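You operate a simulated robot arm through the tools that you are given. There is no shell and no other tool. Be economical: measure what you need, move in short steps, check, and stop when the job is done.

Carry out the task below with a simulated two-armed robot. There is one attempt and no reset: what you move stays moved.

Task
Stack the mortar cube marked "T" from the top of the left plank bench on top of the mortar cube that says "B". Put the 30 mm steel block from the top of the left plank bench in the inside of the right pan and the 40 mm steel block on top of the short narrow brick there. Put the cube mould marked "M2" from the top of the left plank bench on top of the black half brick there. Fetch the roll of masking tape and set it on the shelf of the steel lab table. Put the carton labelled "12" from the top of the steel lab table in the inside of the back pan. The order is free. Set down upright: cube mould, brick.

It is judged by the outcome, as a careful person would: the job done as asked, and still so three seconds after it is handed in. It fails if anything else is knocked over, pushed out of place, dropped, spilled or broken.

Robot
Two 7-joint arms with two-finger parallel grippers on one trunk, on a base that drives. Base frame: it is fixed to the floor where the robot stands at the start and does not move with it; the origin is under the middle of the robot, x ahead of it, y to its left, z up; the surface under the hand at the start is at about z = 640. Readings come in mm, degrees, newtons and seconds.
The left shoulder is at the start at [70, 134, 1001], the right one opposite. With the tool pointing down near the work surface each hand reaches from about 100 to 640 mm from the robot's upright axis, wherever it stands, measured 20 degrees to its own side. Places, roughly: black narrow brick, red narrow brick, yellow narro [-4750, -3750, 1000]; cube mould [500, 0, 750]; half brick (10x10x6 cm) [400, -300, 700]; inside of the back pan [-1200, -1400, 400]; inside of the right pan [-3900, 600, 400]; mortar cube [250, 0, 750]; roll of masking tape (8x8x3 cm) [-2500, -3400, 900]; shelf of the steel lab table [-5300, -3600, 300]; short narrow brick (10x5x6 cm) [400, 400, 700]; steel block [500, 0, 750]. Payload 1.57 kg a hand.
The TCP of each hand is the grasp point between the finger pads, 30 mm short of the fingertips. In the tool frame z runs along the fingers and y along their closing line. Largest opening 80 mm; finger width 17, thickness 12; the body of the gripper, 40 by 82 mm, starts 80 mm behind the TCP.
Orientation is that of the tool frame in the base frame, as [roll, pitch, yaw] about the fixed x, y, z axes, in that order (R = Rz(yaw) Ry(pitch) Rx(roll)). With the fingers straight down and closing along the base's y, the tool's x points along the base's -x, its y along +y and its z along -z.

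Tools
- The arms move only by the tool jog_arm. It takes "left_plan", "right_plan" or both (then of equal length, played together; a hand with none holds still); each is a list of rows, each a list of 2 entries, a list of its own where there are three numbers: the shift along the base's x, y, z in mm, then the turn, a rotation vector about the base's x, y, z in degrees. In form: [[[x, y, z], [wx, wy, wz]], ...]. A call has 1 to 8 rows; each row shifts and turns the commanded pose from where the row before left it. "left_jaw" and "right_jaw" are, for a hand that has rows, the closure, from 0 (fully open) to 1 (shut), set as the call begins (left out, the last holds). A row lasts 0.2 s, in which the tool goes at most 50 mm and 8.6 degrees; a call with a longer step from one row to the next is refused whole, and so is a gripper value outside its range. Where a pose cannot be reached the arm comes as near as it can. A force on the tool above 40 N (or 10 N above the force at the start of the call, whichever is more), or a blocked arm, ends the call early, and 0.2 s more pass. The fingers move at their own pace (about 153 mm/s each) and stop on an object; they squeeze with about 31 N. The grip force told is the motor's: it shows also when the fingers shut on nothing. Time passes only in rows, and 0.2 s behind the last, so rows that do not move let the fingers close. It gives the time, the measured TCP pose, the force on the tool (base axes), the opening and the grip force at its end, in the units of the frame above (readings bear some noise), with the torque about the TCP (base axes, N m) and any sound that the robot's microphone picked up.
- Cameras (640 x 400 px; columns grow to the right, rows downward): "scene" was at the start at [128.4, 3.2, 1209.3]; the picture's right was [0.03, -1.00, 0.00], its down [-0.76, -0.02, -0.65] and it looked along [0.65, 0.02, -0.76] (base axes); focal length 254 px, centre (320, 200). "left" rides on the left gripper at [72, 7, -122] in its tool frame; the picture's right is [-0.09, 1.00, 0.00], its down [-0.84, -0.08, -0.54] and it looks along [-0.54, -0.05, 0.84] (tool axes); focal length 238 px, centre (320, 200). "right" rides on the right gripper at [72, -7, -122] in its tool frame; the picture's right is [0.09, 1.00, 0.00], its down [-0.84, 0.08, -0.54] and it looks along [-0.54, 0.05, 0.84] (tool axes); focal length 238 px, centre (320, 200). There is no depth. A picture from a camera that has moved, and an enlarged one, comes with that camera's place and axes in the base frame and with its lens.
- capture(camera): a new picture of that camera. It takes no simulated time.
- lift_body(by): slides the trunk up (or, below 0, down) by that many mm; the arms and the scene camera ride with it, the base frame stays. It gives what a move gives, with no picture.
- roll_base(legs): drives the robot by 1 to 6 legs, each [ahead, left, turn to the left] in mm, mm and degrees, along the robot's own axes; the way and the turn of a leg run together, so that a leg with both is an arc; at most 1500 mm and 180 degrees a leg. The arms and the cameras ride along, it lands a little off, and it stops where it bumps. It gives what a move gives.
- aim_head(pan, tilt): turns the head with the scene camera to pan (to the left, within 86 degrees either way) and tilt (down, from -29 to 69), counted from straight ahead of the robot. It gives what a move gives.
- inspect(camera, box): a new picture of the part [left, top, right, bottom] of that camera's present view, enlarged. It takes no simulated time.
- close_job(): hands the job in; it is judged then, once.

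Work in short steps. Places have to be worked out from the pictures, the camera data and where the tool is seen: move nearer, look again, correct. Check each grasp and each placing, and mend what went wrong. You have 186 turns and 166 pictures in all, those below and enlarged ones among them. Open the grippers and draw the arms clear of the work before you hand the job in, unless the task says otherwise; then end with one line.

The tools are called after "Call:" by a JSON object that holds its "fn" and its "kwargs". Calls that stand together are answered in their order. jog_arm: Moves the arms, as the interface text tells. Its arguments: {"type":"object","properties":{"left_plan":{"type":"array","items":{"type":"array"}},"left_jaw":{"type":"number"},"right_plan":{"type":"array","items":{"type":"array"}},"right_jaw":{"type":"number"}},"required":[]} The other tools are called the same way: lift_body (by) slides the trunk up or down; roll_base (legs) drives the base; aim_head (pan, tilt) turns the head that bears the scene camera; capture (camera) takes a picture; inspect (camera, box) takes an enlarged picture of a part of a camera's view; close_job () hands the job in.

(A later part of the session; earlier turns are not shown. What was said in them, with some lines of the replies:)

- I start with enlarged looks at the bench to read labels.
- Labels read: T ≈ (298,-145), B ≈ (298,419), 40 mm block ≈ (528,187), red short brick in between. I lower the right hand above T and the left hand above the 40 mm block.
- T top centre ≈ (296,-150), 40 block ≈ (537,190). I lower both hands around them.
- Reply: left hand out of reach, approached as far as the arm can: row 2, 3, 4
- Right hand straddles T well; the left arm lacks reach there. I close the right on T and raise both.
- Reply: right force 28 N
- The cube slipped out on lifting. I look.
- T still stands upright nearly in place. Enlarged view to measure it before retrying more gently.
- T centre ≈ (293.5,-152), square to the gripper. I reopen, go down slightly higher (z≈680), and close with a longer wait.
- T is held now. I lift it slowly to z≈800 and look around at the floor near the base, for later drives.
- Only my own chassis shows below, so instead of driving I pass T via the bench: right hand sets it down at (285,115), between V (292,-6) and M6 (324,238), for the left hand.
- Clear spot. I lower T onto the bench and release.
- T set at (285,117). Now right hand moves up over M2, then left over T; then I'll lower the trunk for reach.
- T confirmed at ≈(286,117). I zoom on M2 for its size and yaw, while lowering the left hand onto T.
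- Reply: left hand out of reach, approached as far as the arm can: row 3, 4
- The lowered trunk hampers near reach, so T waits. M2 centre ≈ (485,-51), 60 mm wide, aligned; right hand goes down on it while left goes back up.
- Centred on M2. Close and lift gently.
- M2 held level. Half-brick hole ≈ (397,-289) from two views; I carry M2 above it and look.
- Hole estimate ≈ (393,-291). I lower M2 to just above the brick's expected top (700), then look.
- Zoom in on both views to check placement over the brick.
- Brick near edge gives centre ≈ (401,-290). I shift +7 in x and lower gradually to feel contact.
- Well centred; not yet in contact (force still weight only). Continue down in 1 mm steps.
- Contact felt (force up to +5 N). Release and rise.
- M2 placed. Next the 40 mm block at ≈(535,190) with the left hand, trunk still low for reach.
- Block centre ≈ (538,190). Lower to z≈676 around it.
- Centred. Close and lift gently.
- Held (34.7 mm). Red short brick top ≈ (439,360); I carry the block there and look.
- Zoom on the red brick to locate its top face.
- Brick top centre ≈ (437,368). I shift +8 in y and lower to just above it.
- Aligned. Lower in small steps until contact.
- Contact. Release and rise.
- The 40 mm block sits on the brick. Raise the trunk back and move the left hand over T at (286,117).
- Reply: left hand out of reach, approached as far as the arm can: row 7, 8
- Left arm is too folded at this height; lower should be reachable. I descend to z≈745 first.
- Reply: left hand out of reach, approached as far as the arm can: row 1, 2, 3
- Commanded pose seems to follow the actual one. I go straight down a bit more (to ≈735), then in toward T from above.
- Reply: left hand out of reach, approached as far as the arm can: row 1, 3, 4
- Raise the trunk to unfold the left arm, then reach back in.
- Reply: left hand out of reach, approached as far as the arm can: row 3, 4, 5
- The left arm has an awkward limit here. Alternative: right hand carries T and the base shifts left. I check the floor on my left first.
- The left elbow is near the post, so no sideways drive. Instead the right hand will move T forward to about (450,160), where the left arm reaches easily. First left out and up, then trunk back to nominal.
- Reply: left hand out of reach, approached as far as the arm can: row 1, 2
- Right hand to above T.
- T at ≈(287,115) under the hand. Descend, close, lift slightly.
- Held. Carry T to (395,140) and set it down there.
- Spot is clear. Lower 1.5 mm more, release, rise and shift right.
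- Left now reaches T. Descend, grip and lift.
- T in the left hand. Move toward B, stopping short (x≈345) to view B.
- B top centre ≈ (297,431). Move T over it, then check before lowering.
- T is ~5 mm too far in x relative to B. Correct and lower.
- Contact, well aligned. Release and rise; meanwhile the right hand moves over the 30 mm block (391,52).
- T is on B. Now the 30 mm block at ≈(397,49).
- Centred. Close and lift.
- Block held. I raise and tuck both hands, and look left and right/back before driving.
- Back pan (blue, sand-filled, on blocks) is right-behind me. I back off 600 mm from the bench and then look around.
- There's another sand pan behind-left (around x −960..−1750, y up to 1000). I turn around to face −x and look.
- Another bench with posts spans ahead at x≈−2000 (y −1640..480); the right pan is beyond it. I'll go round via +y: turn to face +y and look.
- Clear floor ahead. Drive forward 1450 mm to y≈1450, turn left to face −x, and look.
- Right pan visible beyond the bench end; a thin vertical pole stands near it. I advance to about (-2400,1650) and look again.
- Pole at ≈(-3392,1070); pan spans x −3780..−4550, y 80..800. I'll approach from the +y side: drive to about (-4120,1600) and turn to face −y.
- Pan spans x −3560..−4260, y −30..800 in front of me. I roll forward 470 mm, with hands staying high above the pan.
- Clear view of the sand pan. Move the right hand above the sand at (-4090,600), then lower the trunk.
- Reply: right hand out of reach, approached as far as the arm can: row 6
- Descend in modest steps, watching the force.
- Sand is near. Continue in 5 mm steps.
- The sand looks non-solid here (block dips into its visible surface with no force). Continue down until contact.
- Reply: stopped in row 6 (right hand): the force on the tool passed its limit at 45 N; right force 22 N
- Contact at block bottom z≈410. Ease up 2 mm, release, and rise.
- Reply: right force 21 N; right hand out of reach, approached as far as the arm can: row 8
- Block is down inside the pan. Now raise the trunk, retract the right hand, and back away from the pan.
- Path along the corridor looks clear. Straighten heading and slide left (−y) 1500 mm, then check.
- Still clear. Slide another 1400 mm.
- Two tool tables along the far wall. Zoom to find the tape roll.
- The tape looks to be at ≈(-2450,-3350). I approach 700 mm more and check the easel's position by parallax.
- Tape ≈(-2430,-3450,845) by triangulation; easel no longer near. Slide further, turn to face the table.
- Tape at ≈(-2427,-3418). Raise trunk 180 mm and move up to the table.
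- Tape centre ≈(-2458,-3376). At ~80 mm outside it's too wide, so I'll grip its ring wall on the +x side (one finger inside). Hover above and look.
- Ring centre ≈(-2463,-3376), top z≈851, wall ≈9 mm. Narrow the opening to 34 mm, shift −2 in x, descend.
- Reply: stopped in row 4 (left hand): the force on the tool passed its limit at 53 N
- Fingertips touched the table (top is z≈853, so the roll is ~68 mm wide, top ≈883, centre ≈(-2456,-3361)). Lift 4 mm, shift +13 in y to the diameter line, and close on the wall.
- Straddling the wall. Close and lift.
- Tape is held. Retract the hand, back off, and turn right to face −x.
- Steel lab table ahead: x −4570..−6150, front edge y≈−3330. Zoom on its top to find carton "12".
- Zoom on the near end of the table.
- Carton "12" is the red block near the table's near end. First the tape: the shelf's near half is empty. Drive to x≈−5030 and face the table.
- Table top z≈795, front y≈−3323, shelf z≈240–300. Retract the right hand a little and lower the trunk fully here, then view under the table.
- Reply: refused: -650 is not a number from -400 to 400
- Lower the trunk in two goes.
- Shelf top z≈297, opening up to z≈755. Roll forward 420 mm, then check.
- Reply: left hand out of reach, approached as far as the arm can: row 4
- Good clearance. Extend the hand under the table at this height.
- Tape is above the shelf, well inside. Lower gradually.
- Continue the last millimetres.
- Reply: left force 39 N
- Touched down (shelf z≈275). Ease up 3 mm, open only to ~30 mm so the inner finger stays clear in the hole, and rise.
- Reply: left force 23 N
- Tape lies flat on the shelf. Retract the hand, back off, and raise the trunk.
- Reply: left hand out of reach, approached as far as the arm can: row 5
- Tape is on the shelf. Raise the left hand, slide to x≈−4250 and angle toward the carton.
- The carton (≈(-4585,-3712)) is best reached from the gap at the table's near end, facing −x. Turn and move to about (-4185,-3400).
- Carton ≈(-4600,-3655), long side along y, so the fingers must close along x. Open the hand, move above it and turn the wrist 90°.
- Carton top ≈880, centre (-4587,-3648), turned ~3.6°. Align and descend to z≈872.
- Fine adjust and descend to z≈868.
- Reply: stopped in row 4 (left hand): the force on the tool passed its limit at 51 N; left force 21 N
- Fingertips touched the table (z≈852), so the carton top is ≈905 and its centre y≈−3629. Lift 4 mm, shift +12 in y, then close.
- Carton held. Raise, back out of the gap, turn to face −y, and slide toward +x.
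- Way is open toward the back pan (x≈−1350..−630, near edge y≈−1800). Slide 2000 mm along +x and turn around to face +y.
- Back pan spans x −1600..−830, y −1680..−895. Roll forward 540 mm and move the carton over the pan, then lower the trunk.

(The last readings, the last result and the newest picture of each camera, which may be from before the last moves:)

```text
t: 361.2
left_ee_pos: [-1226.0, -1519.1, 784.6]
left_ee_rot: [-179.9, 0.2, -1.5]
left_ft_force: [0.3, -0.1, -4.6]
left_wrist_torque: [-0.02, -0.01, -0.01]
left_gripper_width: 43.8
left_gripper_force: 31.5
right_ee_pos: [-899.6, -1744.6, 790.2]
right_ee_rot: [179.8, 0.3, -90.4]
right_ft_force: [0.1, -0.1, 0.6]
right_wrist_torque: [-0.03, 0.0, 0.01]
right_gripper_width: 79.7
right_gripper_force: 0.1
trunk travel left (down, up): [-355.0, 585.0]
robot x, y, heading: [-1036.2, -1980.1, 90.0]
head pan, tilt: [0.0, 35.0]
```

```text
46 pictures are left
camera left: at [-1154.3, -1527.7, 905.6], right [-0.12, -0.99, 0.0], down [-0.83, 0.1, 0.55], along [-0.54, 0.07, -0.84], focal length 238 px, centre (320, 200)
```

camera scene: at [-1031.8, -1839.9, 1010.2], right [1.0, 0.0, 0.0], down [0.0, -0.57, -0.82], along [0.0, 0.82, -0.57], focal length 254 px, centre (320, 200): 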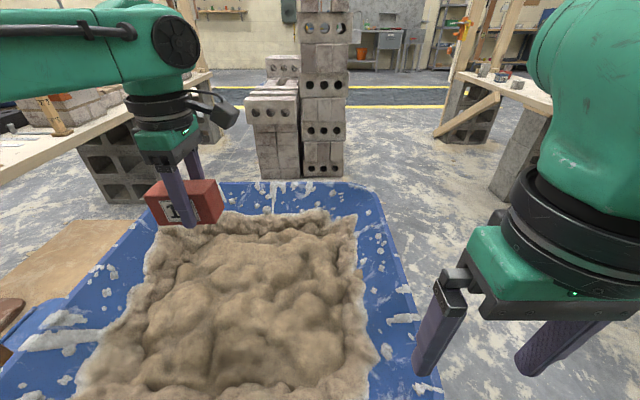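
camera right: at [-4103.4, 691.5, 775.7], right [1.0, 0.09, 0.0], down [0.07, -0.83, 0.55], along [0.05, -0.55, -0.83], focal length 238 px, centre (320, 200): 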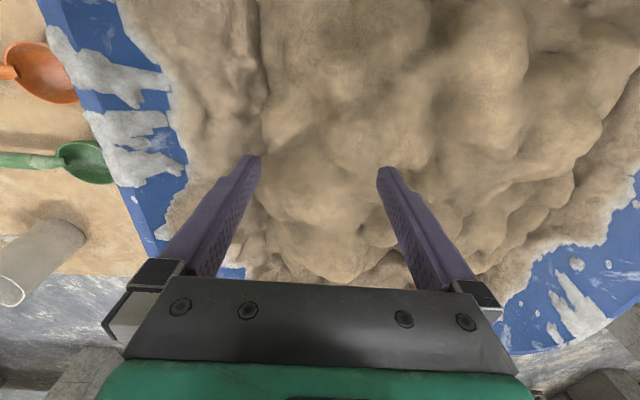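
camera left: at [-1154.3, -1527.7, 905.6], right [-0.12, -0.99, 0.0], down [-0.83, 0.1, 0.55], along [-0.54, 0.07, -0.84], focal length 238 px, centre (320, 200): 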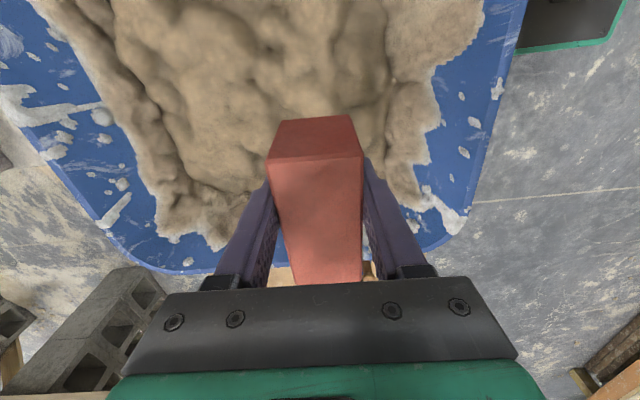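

Rim z≈545; carton is well inside in plan. Lower it toward the sand.

Call:
{"fn": "jog_arm", "kwargs": {"left_plan": [[[0, 0, -30], [0, 0, 1.4]], [[0, 0, -40], [0, 0, 0]], [[0, 0, -40], [0, 0, 0]], [[0, 0, -40], [0, 0, 0]], [[0, 0, -40], [0, 0, 0]], [[0, 0, -30], [0, 0, 0]], [[0, 0, 0], [0, 0, 0]]]}}

Call:
{"fn": "jog_arm", "kwargs": {"left_plan": [[[0, 0, -10], [0, 0, 0]], [[0, 0, -8], [0, 0, 0]], [[0, 0, -8], [0, 0, 0]], [[0, 0, -8], [0, 0, 0]], [[0, 0, -8], [0, 0, 0]], [[0, 0, -8], [0, 0, 0]], [[0, 0, 0], [0, 0, 0]]]}}

Call:
{"fn": "capture", "kwargs": {"camera": "left"}}

```text
t: 362.8
left_ee_pos: [-1224.3, -1520.6, 563.3]
left_ee_rot: [-179.8, 0.3, -0.1]
left_ft_force: [0.2, -0.2, -3.7]
left_wrist_torque: [0.04, -0.06, 0.01]
left_gripper_width: 43.6
left_gripper_force: 31.1
right_ee_pos: [-899.3, -1742.2, 790.6]
right_ee_rot: [179.7, 0.4, -90.3]
right_ft_force: [-0.2, 0.4, 0.0]
right_wrist_torque: [0.04, 0.0, 0.01]
right_gripper_width: 80.1
right_gripper_force: 0.1
trunk travel left (down, up): [-355.0, 585.0]
robot x, y, heading: [-1031.8, -1978.7, 89.8]
head pan, tilt: [0.0, 35.0]
```

```text
t: 364.4
left_ee_pos: [-1224.4, -1520.8, 513.5]
left_ee_rot: [-180.0, 0.3, -0.1]
left_ft_force: [-0.1, 0.2, -4.2]
left_wrist_torque: [0.0, -0.05, 0.0]
left_gripper_width: 44.0
left_gripper_force: 30.9
right_ee_pos: [-899.4, -1744.1, 790.9]
right_ee_rot: [179.8, 0.5, -90.3]
right_ft_force: [0.2, 0.1, 0.2]
right_wrist_torque: [0.03, -0.01, 0.02]
right_gripper_width: 80.0
right_gripper_force: 0.0
trunk travel left (down, up): [-355.0, 585.0]
robot x, y, heading: [-1033.7, -1980.3, 89.7]
head pan, tilt: [0.0, 35.0]
```

```text
45 pictures are left
camera left: at [-1153.2, -1526.5, 635.5], right [-0.09, -1.0, 0.0], down [-0.83, 0.08, 0.55], along [-0.54, 0.05, -0.84], focal length 238 px, centre (320, 200)
```

left: 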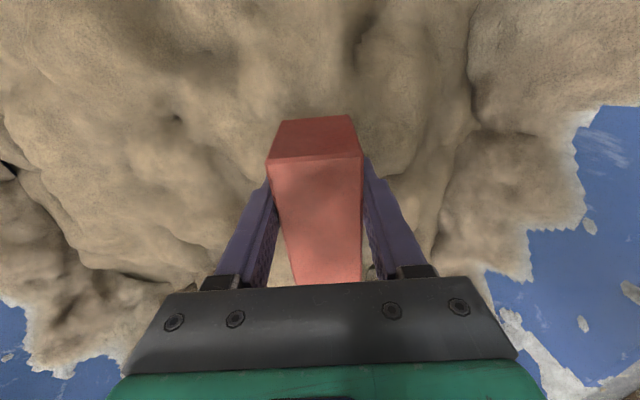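

Continue slowly to contact.

Call:
{"fn": "jog_arm", "kwargs": {"left_plan": [[[0, 0, -6], [0, 0, 0]], [[0, 0, -6], [0, 0, 0]], [[0, 0, -6], [0, 0, 0]], [[0, 0, -6], [0, 0, 0]], [[0, 0, -6], [0, 0, 0]], [[0, 0, -6], [0, 0, 0]], [[0, 0, 0], [0, 0, 0]]]}}

Call:
{"fn": "jog_arm", "kwargs": {"left_plan": [[[0, 0, -4], [0, 0, 0]], [[0, 0, -4], [0, 0, 0]], [[0, 0, -4], [0, 0, 0]], [[0, 0, -4], [0, 0, 0]], [[0, 0, 0], [0, 0, 0]]]}}

Call:
{"fn": "capture", "kwargs": {"camera": "left"}}

```text
t: 366.0
left_ee_pos: [-1225.0, -1519.6, 478.2]
left_ee_rot: [-180.0, 0.3, -0.2]
left_ft_force: [0.1, -0.2, -2.8]
left_wrist_torque: [0.0, -0.04, 0.0]
left_gripper_width: 44.0
left_gripper_force: 31.0
right_ee_pos: [-900.1, -1742.8, 790.2]
right_ee_rot: [179.8, 0.4, -90.2]
right_ft_force: [-0.2, 0.1, 0.5]
right_wrist_torque: [0.0, 0.0, 0.01]
right_gripper_width: 80.1
right_gripper_force: 0.1
trunk travel left (down, up): [-355.0, 585.0]
robot x, y, heading: [-1030.2, -1974.6, 89.6]
head pan, tilt: [0.0, 35.0]
```

```text
t: 367.2
left_ee_pos: [-1225.9, -1520.7, 462.8]
left_ee_rot: [-179.8, 0.3, -0.2]
left_ft_force: [-0.6, -0.6, -4.6]
left_wrist_torque: [0.0, -0.02, 0.03]
left_gripper_width: 43.9
left_gripper_force: 30.8
right_ee_pos: [-899.7, -1743.1, 790.6]
right_ee_rot: [179.6, 0.4, -90.3]
right_ft_force: [-0.1, 1.0, -0.1]
right_wrist_torque: [-0.01, 0.0, -0.01]
right_gripper_width: 80.0
right_gripper_force: 0.0
trunk travel left (down, up): [-355.0, 585.0]
robot x, y, heading: [-1033.3, -1980.9, 89.7]
head pan, tilt: [0.0, 35.0]
```

```text
44 pictures are left
camera left: at [-1154.2, -1526.8, 583.9], right [-0.09, -1.0, 0.0], down [-0.83, 0.08, 0.55], along [-0.54, 0.05, -0.84], focal length 238 px, centre (320, 200)
```

left: 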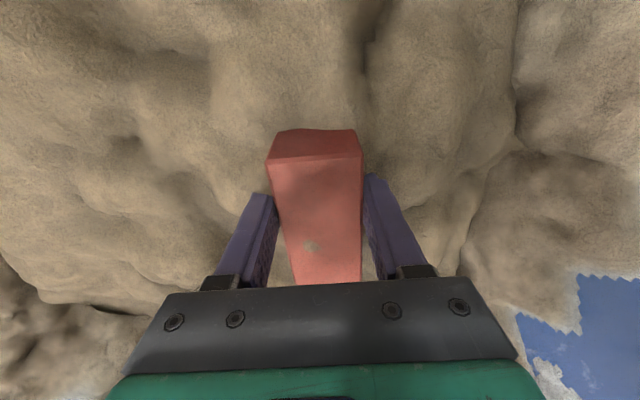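

Call:
{"fn": "jog_arm", "kwargs": {"left_plan": [[[0, 0, -3], [0, 0, 0]], [[0, 0, -3], [0, 0, 0]], [[0, 0, -3], [0, 0, 0]], [[0, 0, -3], [0, 0, 0]], [[0, 0, 0], [0, 0, 0]]]}}

Call:
{"fn": "jog_arm", "kwargs": {"left_plan": [[[0, 0, -2], [0, 0, 0]], [[0, 0, -2], [0, 0, 0]], [[0, 0, -2], [0, 0, 0]], [[0, 0, 0], [0, 0, 0]]]}}

```text
t: 368.4
left_ee_pos: [-1226.3, -1519.8, 450.2]
left_ee_rot: [180.0, 0.3, -0.1]
left_ft_force: [-0.3, -1.0, -3.8]
left_wrist_torque: [0.01, -0.06, 0.03]
left_gripper_width: 43.9
left_gripper_force: 31.2
right_ee_pos: [-898.7, -1743.6, 791.3]
right_ee_rot: [179.7, 0.5, -90.4]
right_ft_force: [-0.8, -0.3, 0.0]
right_wrist_torque: [-0.04, 0.01, 0.01]
right_gripper_width: 79.9
right_gripper_force: 0.0
trunk travel left (down, up): [-355.0, 585.0]
robot x, y, heading: [-1033.6, -1979.9, 89.8]
head pan, tilt: [0.0, 35.0]
```

```text
t: 369.4
left_ee_pos: [-1225.4, -1520.2, 445.6]
left_ee_rot: [-179.9, 0.4, 0.0]
left_ft_force: [-0.2, 0.0, -4.2]
left_wrist_torque: [-0.02, -0.07, -0.02]
left_gripper_width: 44.0
left_gripper_force: 32.3
right_ee_pos: [-898.5, -1742.5, 790.7]
right_ee_rot: [179.7, 0.4, -90.4]
right_ft_force: [0.1, -1.0, -0.3]
right_wrist_torque: [0.01, 0.01, 0.0]
right_gripper_width: 80.2
right_gripper_force: 0.0
trunk travel left (down, up): [-355.0, 585.0]
robot x, y, heading: [-1028.1, -1980.6, 90.0]
head pan, tilt: [0.0, 35.0]
```

Call:
{"fn": "jog_arm", "kwargs": {"left_plan": [[[0, 0, -2], [0, 0, 0]], [[0, 0, -2], [0, 0, 0]], [[0, 0, -2], [0, 0, 0]], [[0, 0, 0], [0, 0, 0]]]}}

Call:
{"fn": "capture", "kwargs": {"camera": "left"}}

```text
t: 370.4
left_ee_pos: [-1226.2, -1520.2, 437.9]
left_ee_rot: [-179.9, 0.3, -0.1]
left_ft_force: [-0.3, 0.0, -3.8]
left_wrist_torque: [-0.02, -0.03, 0.03]
left_gripper_width: 43.7
left_gripper_force: 30.8
right_ee_pos: [-898.8, -1742.5, 789.0]
right_ee_rot: [179.7, 0.4, -90.3]
right_ft_force: [-0.4, 1.2, 0.8]
right_wrist_torque: [-0.01, 0.01, 0.0]
right_gripper_width: 79.9
right_gripper_force: 0.0
trunk travel left (down, up): [-355.0, 585.0]
robot x, y, heading: [-1029.6, -1980.6, 89.9]
head pan, tilt: [0.0, 35.0]
```

```text
43 pictures are left
camera left: at [-1153.9, -1526.2, 559.6], right [-0.09, -1.0, 0.0], down [-0.83, 0.08, 0.55], along [-0.54, 0.05, -0.84], focal length 238 px, centre (320, 200)
```

left: 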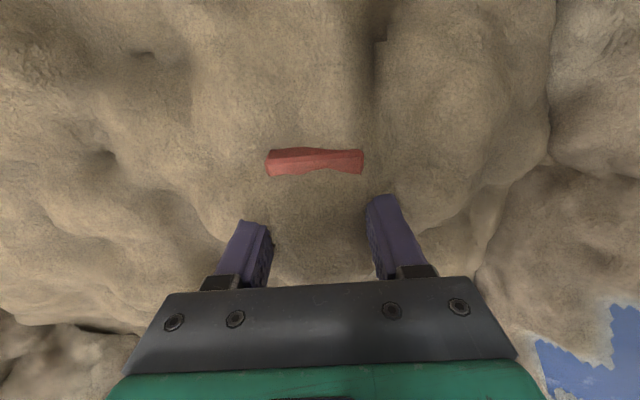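

Call:
{"fn": "jog_arm", "kwargs": {"left_plan": [[[0, 0, -3], [0, 0, 0]], [[0, 0, -3], [0, 0, 0]], [[0, 0, -3], [0, 0, 0]], [[0, 0, -3], [0, 0, 0]], [[0, 0, -3], [0, 0, 0]], [[0, 0, 0], [0, 0, 0]]]}}

Call:
{"fn": "jog_arm", "kwargs": {"left_plan": [[[0, 0, -2], [0, 0, 0]], [[0, 0, -2], [0, 0, 0]], [[0, 0, -2], [0, 0, 0]], [[0, 0, -2], [0, 0, 0]], [[0, 0, 0], [0, 0, 0]]]}}

```text
t: 371.8
left_ee_pos: [-1229.6, -1525.0, 431.5]
left_ee_rot: [-179.7, 0.3, -0.1]
left_ft_force: [1.6, 1.6, 2.7]
left_wrist_torque: [-0.09, 0.29, -0.06]
left_gripper_width: 43.9
left_gripper_force: 30.8
left hand out of reach, approached as far as the arm can: row 2, 4
right_ee_pos: [-899.4, -1743.5, 790.3]
right_ee_rot: [179.8, 0.4, -90.3]
right_ft_force: [0.0, -0.7, -0.5]
right_wrist_torque: [-0.03, -0.01, 0.01]
right_gripper_width: 79.9
right_gripper_force: 0.0
trunk travel left (down, up): [-355.0, 585.0]
robot x, y, heading: [-1029.4, -1981.4, 89.5]
head pan, tilt: [0.0, 35.0]
```

```text
t: 373.0
left_ee_pos: [-1229.8, -1528.1, 429.9]
left_ee_rot: [-179.8, 0.4, -0.2]
left_ft_force: [4.7, 6.6, 16.2]
left_wrist_torque: [-0.2, 0.97, -0.31]
left_gripper_width: 44.0
left_gripper_force: 31.3
left hand out of reach, approached as far as the arm can: row 1, 4
right_ee_pos: [-897.9, -1745.0, 791.0]
right_ee_rot: [179.6, 0.5, -90.3]
right_ft_force: [-0.7, -0.1, -1.0]
right_wrist_torque: [-0.01, 0.02, 0.02]
right_gripper_width: 80.1
right_gripper_force: 0.1
trunk travel left (down, up): [-355.0, 585.0]
robot x, y, heading: [-1032.9, -1979.7, 89.7]
head pan, tilt: [0.0, 35.0]
```

Contact at carton bottom ≈396. Release and observe before rising.

Call:
{"fn": "jog_arm", "kwargs": {"left_plan": [[[0, 0, 1], [0, 0, 0]], [[0, 0, 0], [0, 0, 0]], [[0, 0, 0], [0, 0, 0]]], "left_jaw": 0.2}}

Call:
{"fn": "jog_arm", "kwargs": {"left_plan": [[[0, 0, 8], [0, 0, 0]], [[0, 0, 20], [0, 0, 0]], [[0, 0, 30], [0, 0, 0]], [[0, 0, 40], [0, 0, 0]], [[0, 0, 40], [0, 0, 0]], [[0, 0, 40], [0, 0, 0]]]}}

Call:
{"fn": "capture", "kwargs": {"camera": "left"}}

Call:
{"fn": "aim_head", "kwargs": {"pan": 10, "tilt": 60}}

Call:
{"fn": "capture", "kwargs": {"camera": "scene"}}

```text
t: 373.8
left_ee_pos: [-1231.6, -1526.5, 429.4]
left_ee_rot: [-180.0, 0.3, -0.1]
left_ft_force: [-0.8, -0.9, 0.5]
left_wrist_torque: [0.02, 0.0, 0.01]
left_gripper_width: 63.9
left_gripper_force: 0.1
right_ee_pos: [-899.7, -1742.8, 790.9]
right_ee_rot: [179.7, 0.4, -90.4]
right_ft_force: [0.7, -0.1, 0.6]
right_wrist_torque: [0.01, -0.01, 0.02]
right_gripper_width: 79.9
right_gripper_force: 0.1
trunk travel left (down, up): [-355.0, 585.0]
robot x, y, heading: [-1032.0, -1979.1, 89.9]
head pan, tilt: [0.0, 35.0]
```

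```text
t: 375.2
left_ee_pos: [-1232.4, -1527.0, 605.7]
left_ee_rot: [-179.8, 0.3, -0.1]
left_ft_force: [-0.5, -0.2, 0.4]
left_wrist_torque: [0.0, 0.0, -0.01]
left_gripper_width: 64.0
left_gripper_force: 0.0
right_ee_pos: [-898.7, -1744.1, 790.1]
right_ee_rot: [179.7, 0.5, -90.4]
right_ft_force: [0.5, 0.7, 0.4]
right_wrist_torque: [0.01, 0.03, -0.01]
right_gripper_width: 79.7
right_gripper_force: 0.0
trunk travel left (down, up): [-355.0, 585.0]
robot x, y, heading: [-1031.3, -1977.5, 89.6]
head pan, tilt: [0.0, 35.0]
```

```text
42 pictures are left
camera left: at [-1160.8, -1533.5, 727.5], right [-0.09, -1.0, 0.0], down [-0.83, 0.08, 0.55], along [-0.54, 0.05, -0.84], focal length 238 px, centre (320, 200)
```

left: 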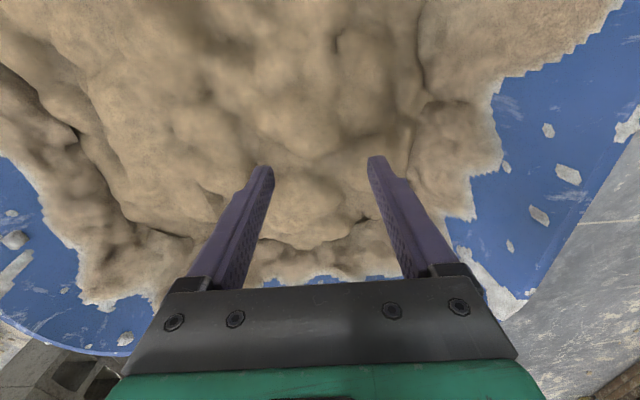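

```text
t: 376.1
left_ee_pos: [-1233.1, -1526.9, 605.8]
left_ee_rot: [-179.9, 0.3, 0.0]
left_ft_force: [0.1, 0.7, 0.8]
left_wrist_torque: [0.01, -0.01, -0.01]
left_gripper_width: 63.8
left_gripper_force: 0.1
right_ee_pos: [-899.6, -1743.7, 790.9]
right_ee_rot: [179.8, 0.4, -90.3]
right_ft_force: [-0.1, 0.8, 0.6]
right_wrist_torque: [0.0, -0.01, -0.02]
right_gripper_width: 80.0
right_gripper_force: 0.0
trunk travel left (down, up): [-355.0, 585.0]
robot x, y, heading: [-1034.1, -1977.3, 90.0]
head pan, tilt: [10.0, 60.0]
```

```text
41 pictures are left
camera scene: at [-1043.2, -1862.6, 976.0], right [0.99, 0.17, 0.0], down [0.15, -0.85, -0.5], along [-0.08, 0.49, -0.87], focal length 254 px, centre (320, 200)
```

scene: 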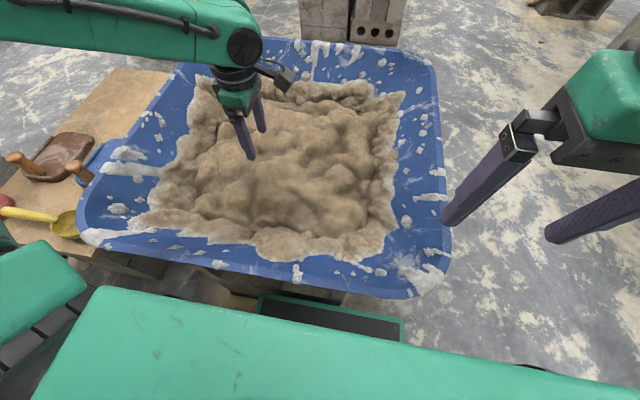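

Both the carton and block lie in their pans; everything else was verified on placing. I raise and retract the left arm, open it, back off, and take a last look.

Call:
{"fn": "jog_arm", "kwargs": {"left_plan": [[[0, 0, 40], [0, 0, 0]], [[0, -20, 40], [0, 0, 0]], [[0, -40, 30], [0, 0, 0]], [[0, -40, 20], [0, 0, 0]], [[0, -40, 0], [0, 0, 0]]], "left_jaw": 0}}

Call:
{"fn": "roll_base", "kwargs": {"legs": [[-400, 0, 0]]}}

Call:
{"fn": "aim_head", "kwargs": {"pan": -25, "tilt": 20}}

Call:
{"fn": "capture", "kwargs": {"camera": "scene"}}

```text
t: 377.3
left_ee_pos: [-1232.3, -1669.0, 738.5]
left_ee_rot: [-179.9, 0.3, -0.1]
left_ft_force: [0.3, -0.1, 0.0]
left_wrist_torque: [0.05, -0.01, -0.02]
left_gripper_width: 80.1
left_gripper_force: 0.0
right_ee_pos: [-900.2, -1744.5, 790.1]
right_ee_rot: [179.6, 0.3, -90.3]
right_ft_force: [-0.5, 0.2, 1.1]
right_wrist_torque: [-0.04, 0.02, 0.02]
right_gripper_width: 80.2
right_gripper_force: 0.0
trunk travel left (down, up): [-355.0, 585.0]
robot x, y, heading: [-1033.1, -1978.0, 89.8]
head pan, tilt: [10.0, 60.0]
```

```text
t: 379.7
left_ee_pos: [-1233.2, -2061.1, 738.6]
left_ee_rot: [-179.8, 0.3, 0.0]
left_ft_force: [0.0, 0.0, -0.3]
left_wrist_torque: [0.02, 0.01, -0.05]
left_gripper_width: 79.9
left_gripper_force: 0.1
right_ee_pos: [-900.3, -2137.1, 790.4]
right_ee_rot: [179.8, 0.5, -90.3]
right_ft_force: [0.1, -0.6, 0.4]
right_wrist_torque: [0.03, -0.01, 0.04]
right_gripper_width: 80.0
right_gripper_force: 0.0
trunk travel left (down, up): [-355.0, 585.0]
robot x, y, heading: [-1035.1, -2371.7, 89.9]
head pan, tilt: [10.0, 60.0]
```

```text
t: 380.8
left_ee_pos: [-1233.5, -2060.1, 738.8]
left_ee_rot: [-179.9, 0.2, 0.1]
left_ft_force: [0.3, 0.2, -0.1]
left_wrist_torque: [-0.02, -0.03, 0.01]
left_gripper_width: 79.9
left_gripper_force: 0.0
right_ee_pos: [-900.3, -2137.0, 790.4]
right_ee_rot: [179.7, 0.4, -90.3]
right_ft_force: [-0.4, -0.6, -0.2]
right_wrist_torque: [-0.02, -0.02, 0.01]
right_gripper_width: 80.2
right_gripper_force: 0.1
trunk travel left (down, up): [-355.0, 585.0]
robot x, y, heading: [-1037.1, -2372.0, 89.7]
head pan, tilt: [-25.0, 20.0]
```

```text
40 pictures are left
camera scene: at [-993.8, -2237.1, 1034.0], right [0.91, -0.42, 0.0], down [-0.15, -0.31, -0.94], along [0.4, 0.85, -0.34], focal length 254 px, centre (320, 200)
```

scene: 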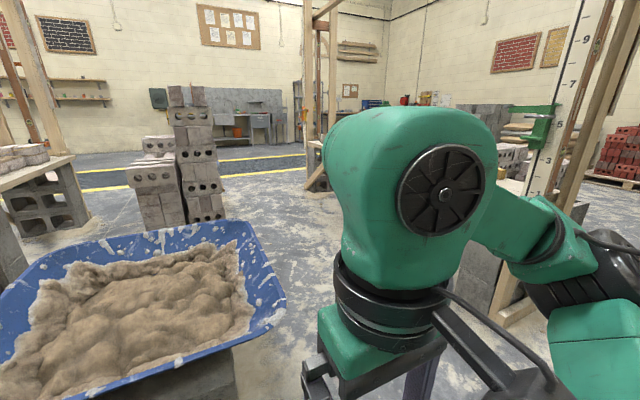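

Nothing is disturbed, the grippers are open and the arms are clear, so I hand the job in.

Call:
{"fn": "close_job", "kwargs": {}}

```text
The job is handed in.
```

All six items are placed and the job is handed in; the 30 mm block and carton "12" sank out of sight in the pan sand, so I could not confirm by eye how they lie, including whether the carton is upright.
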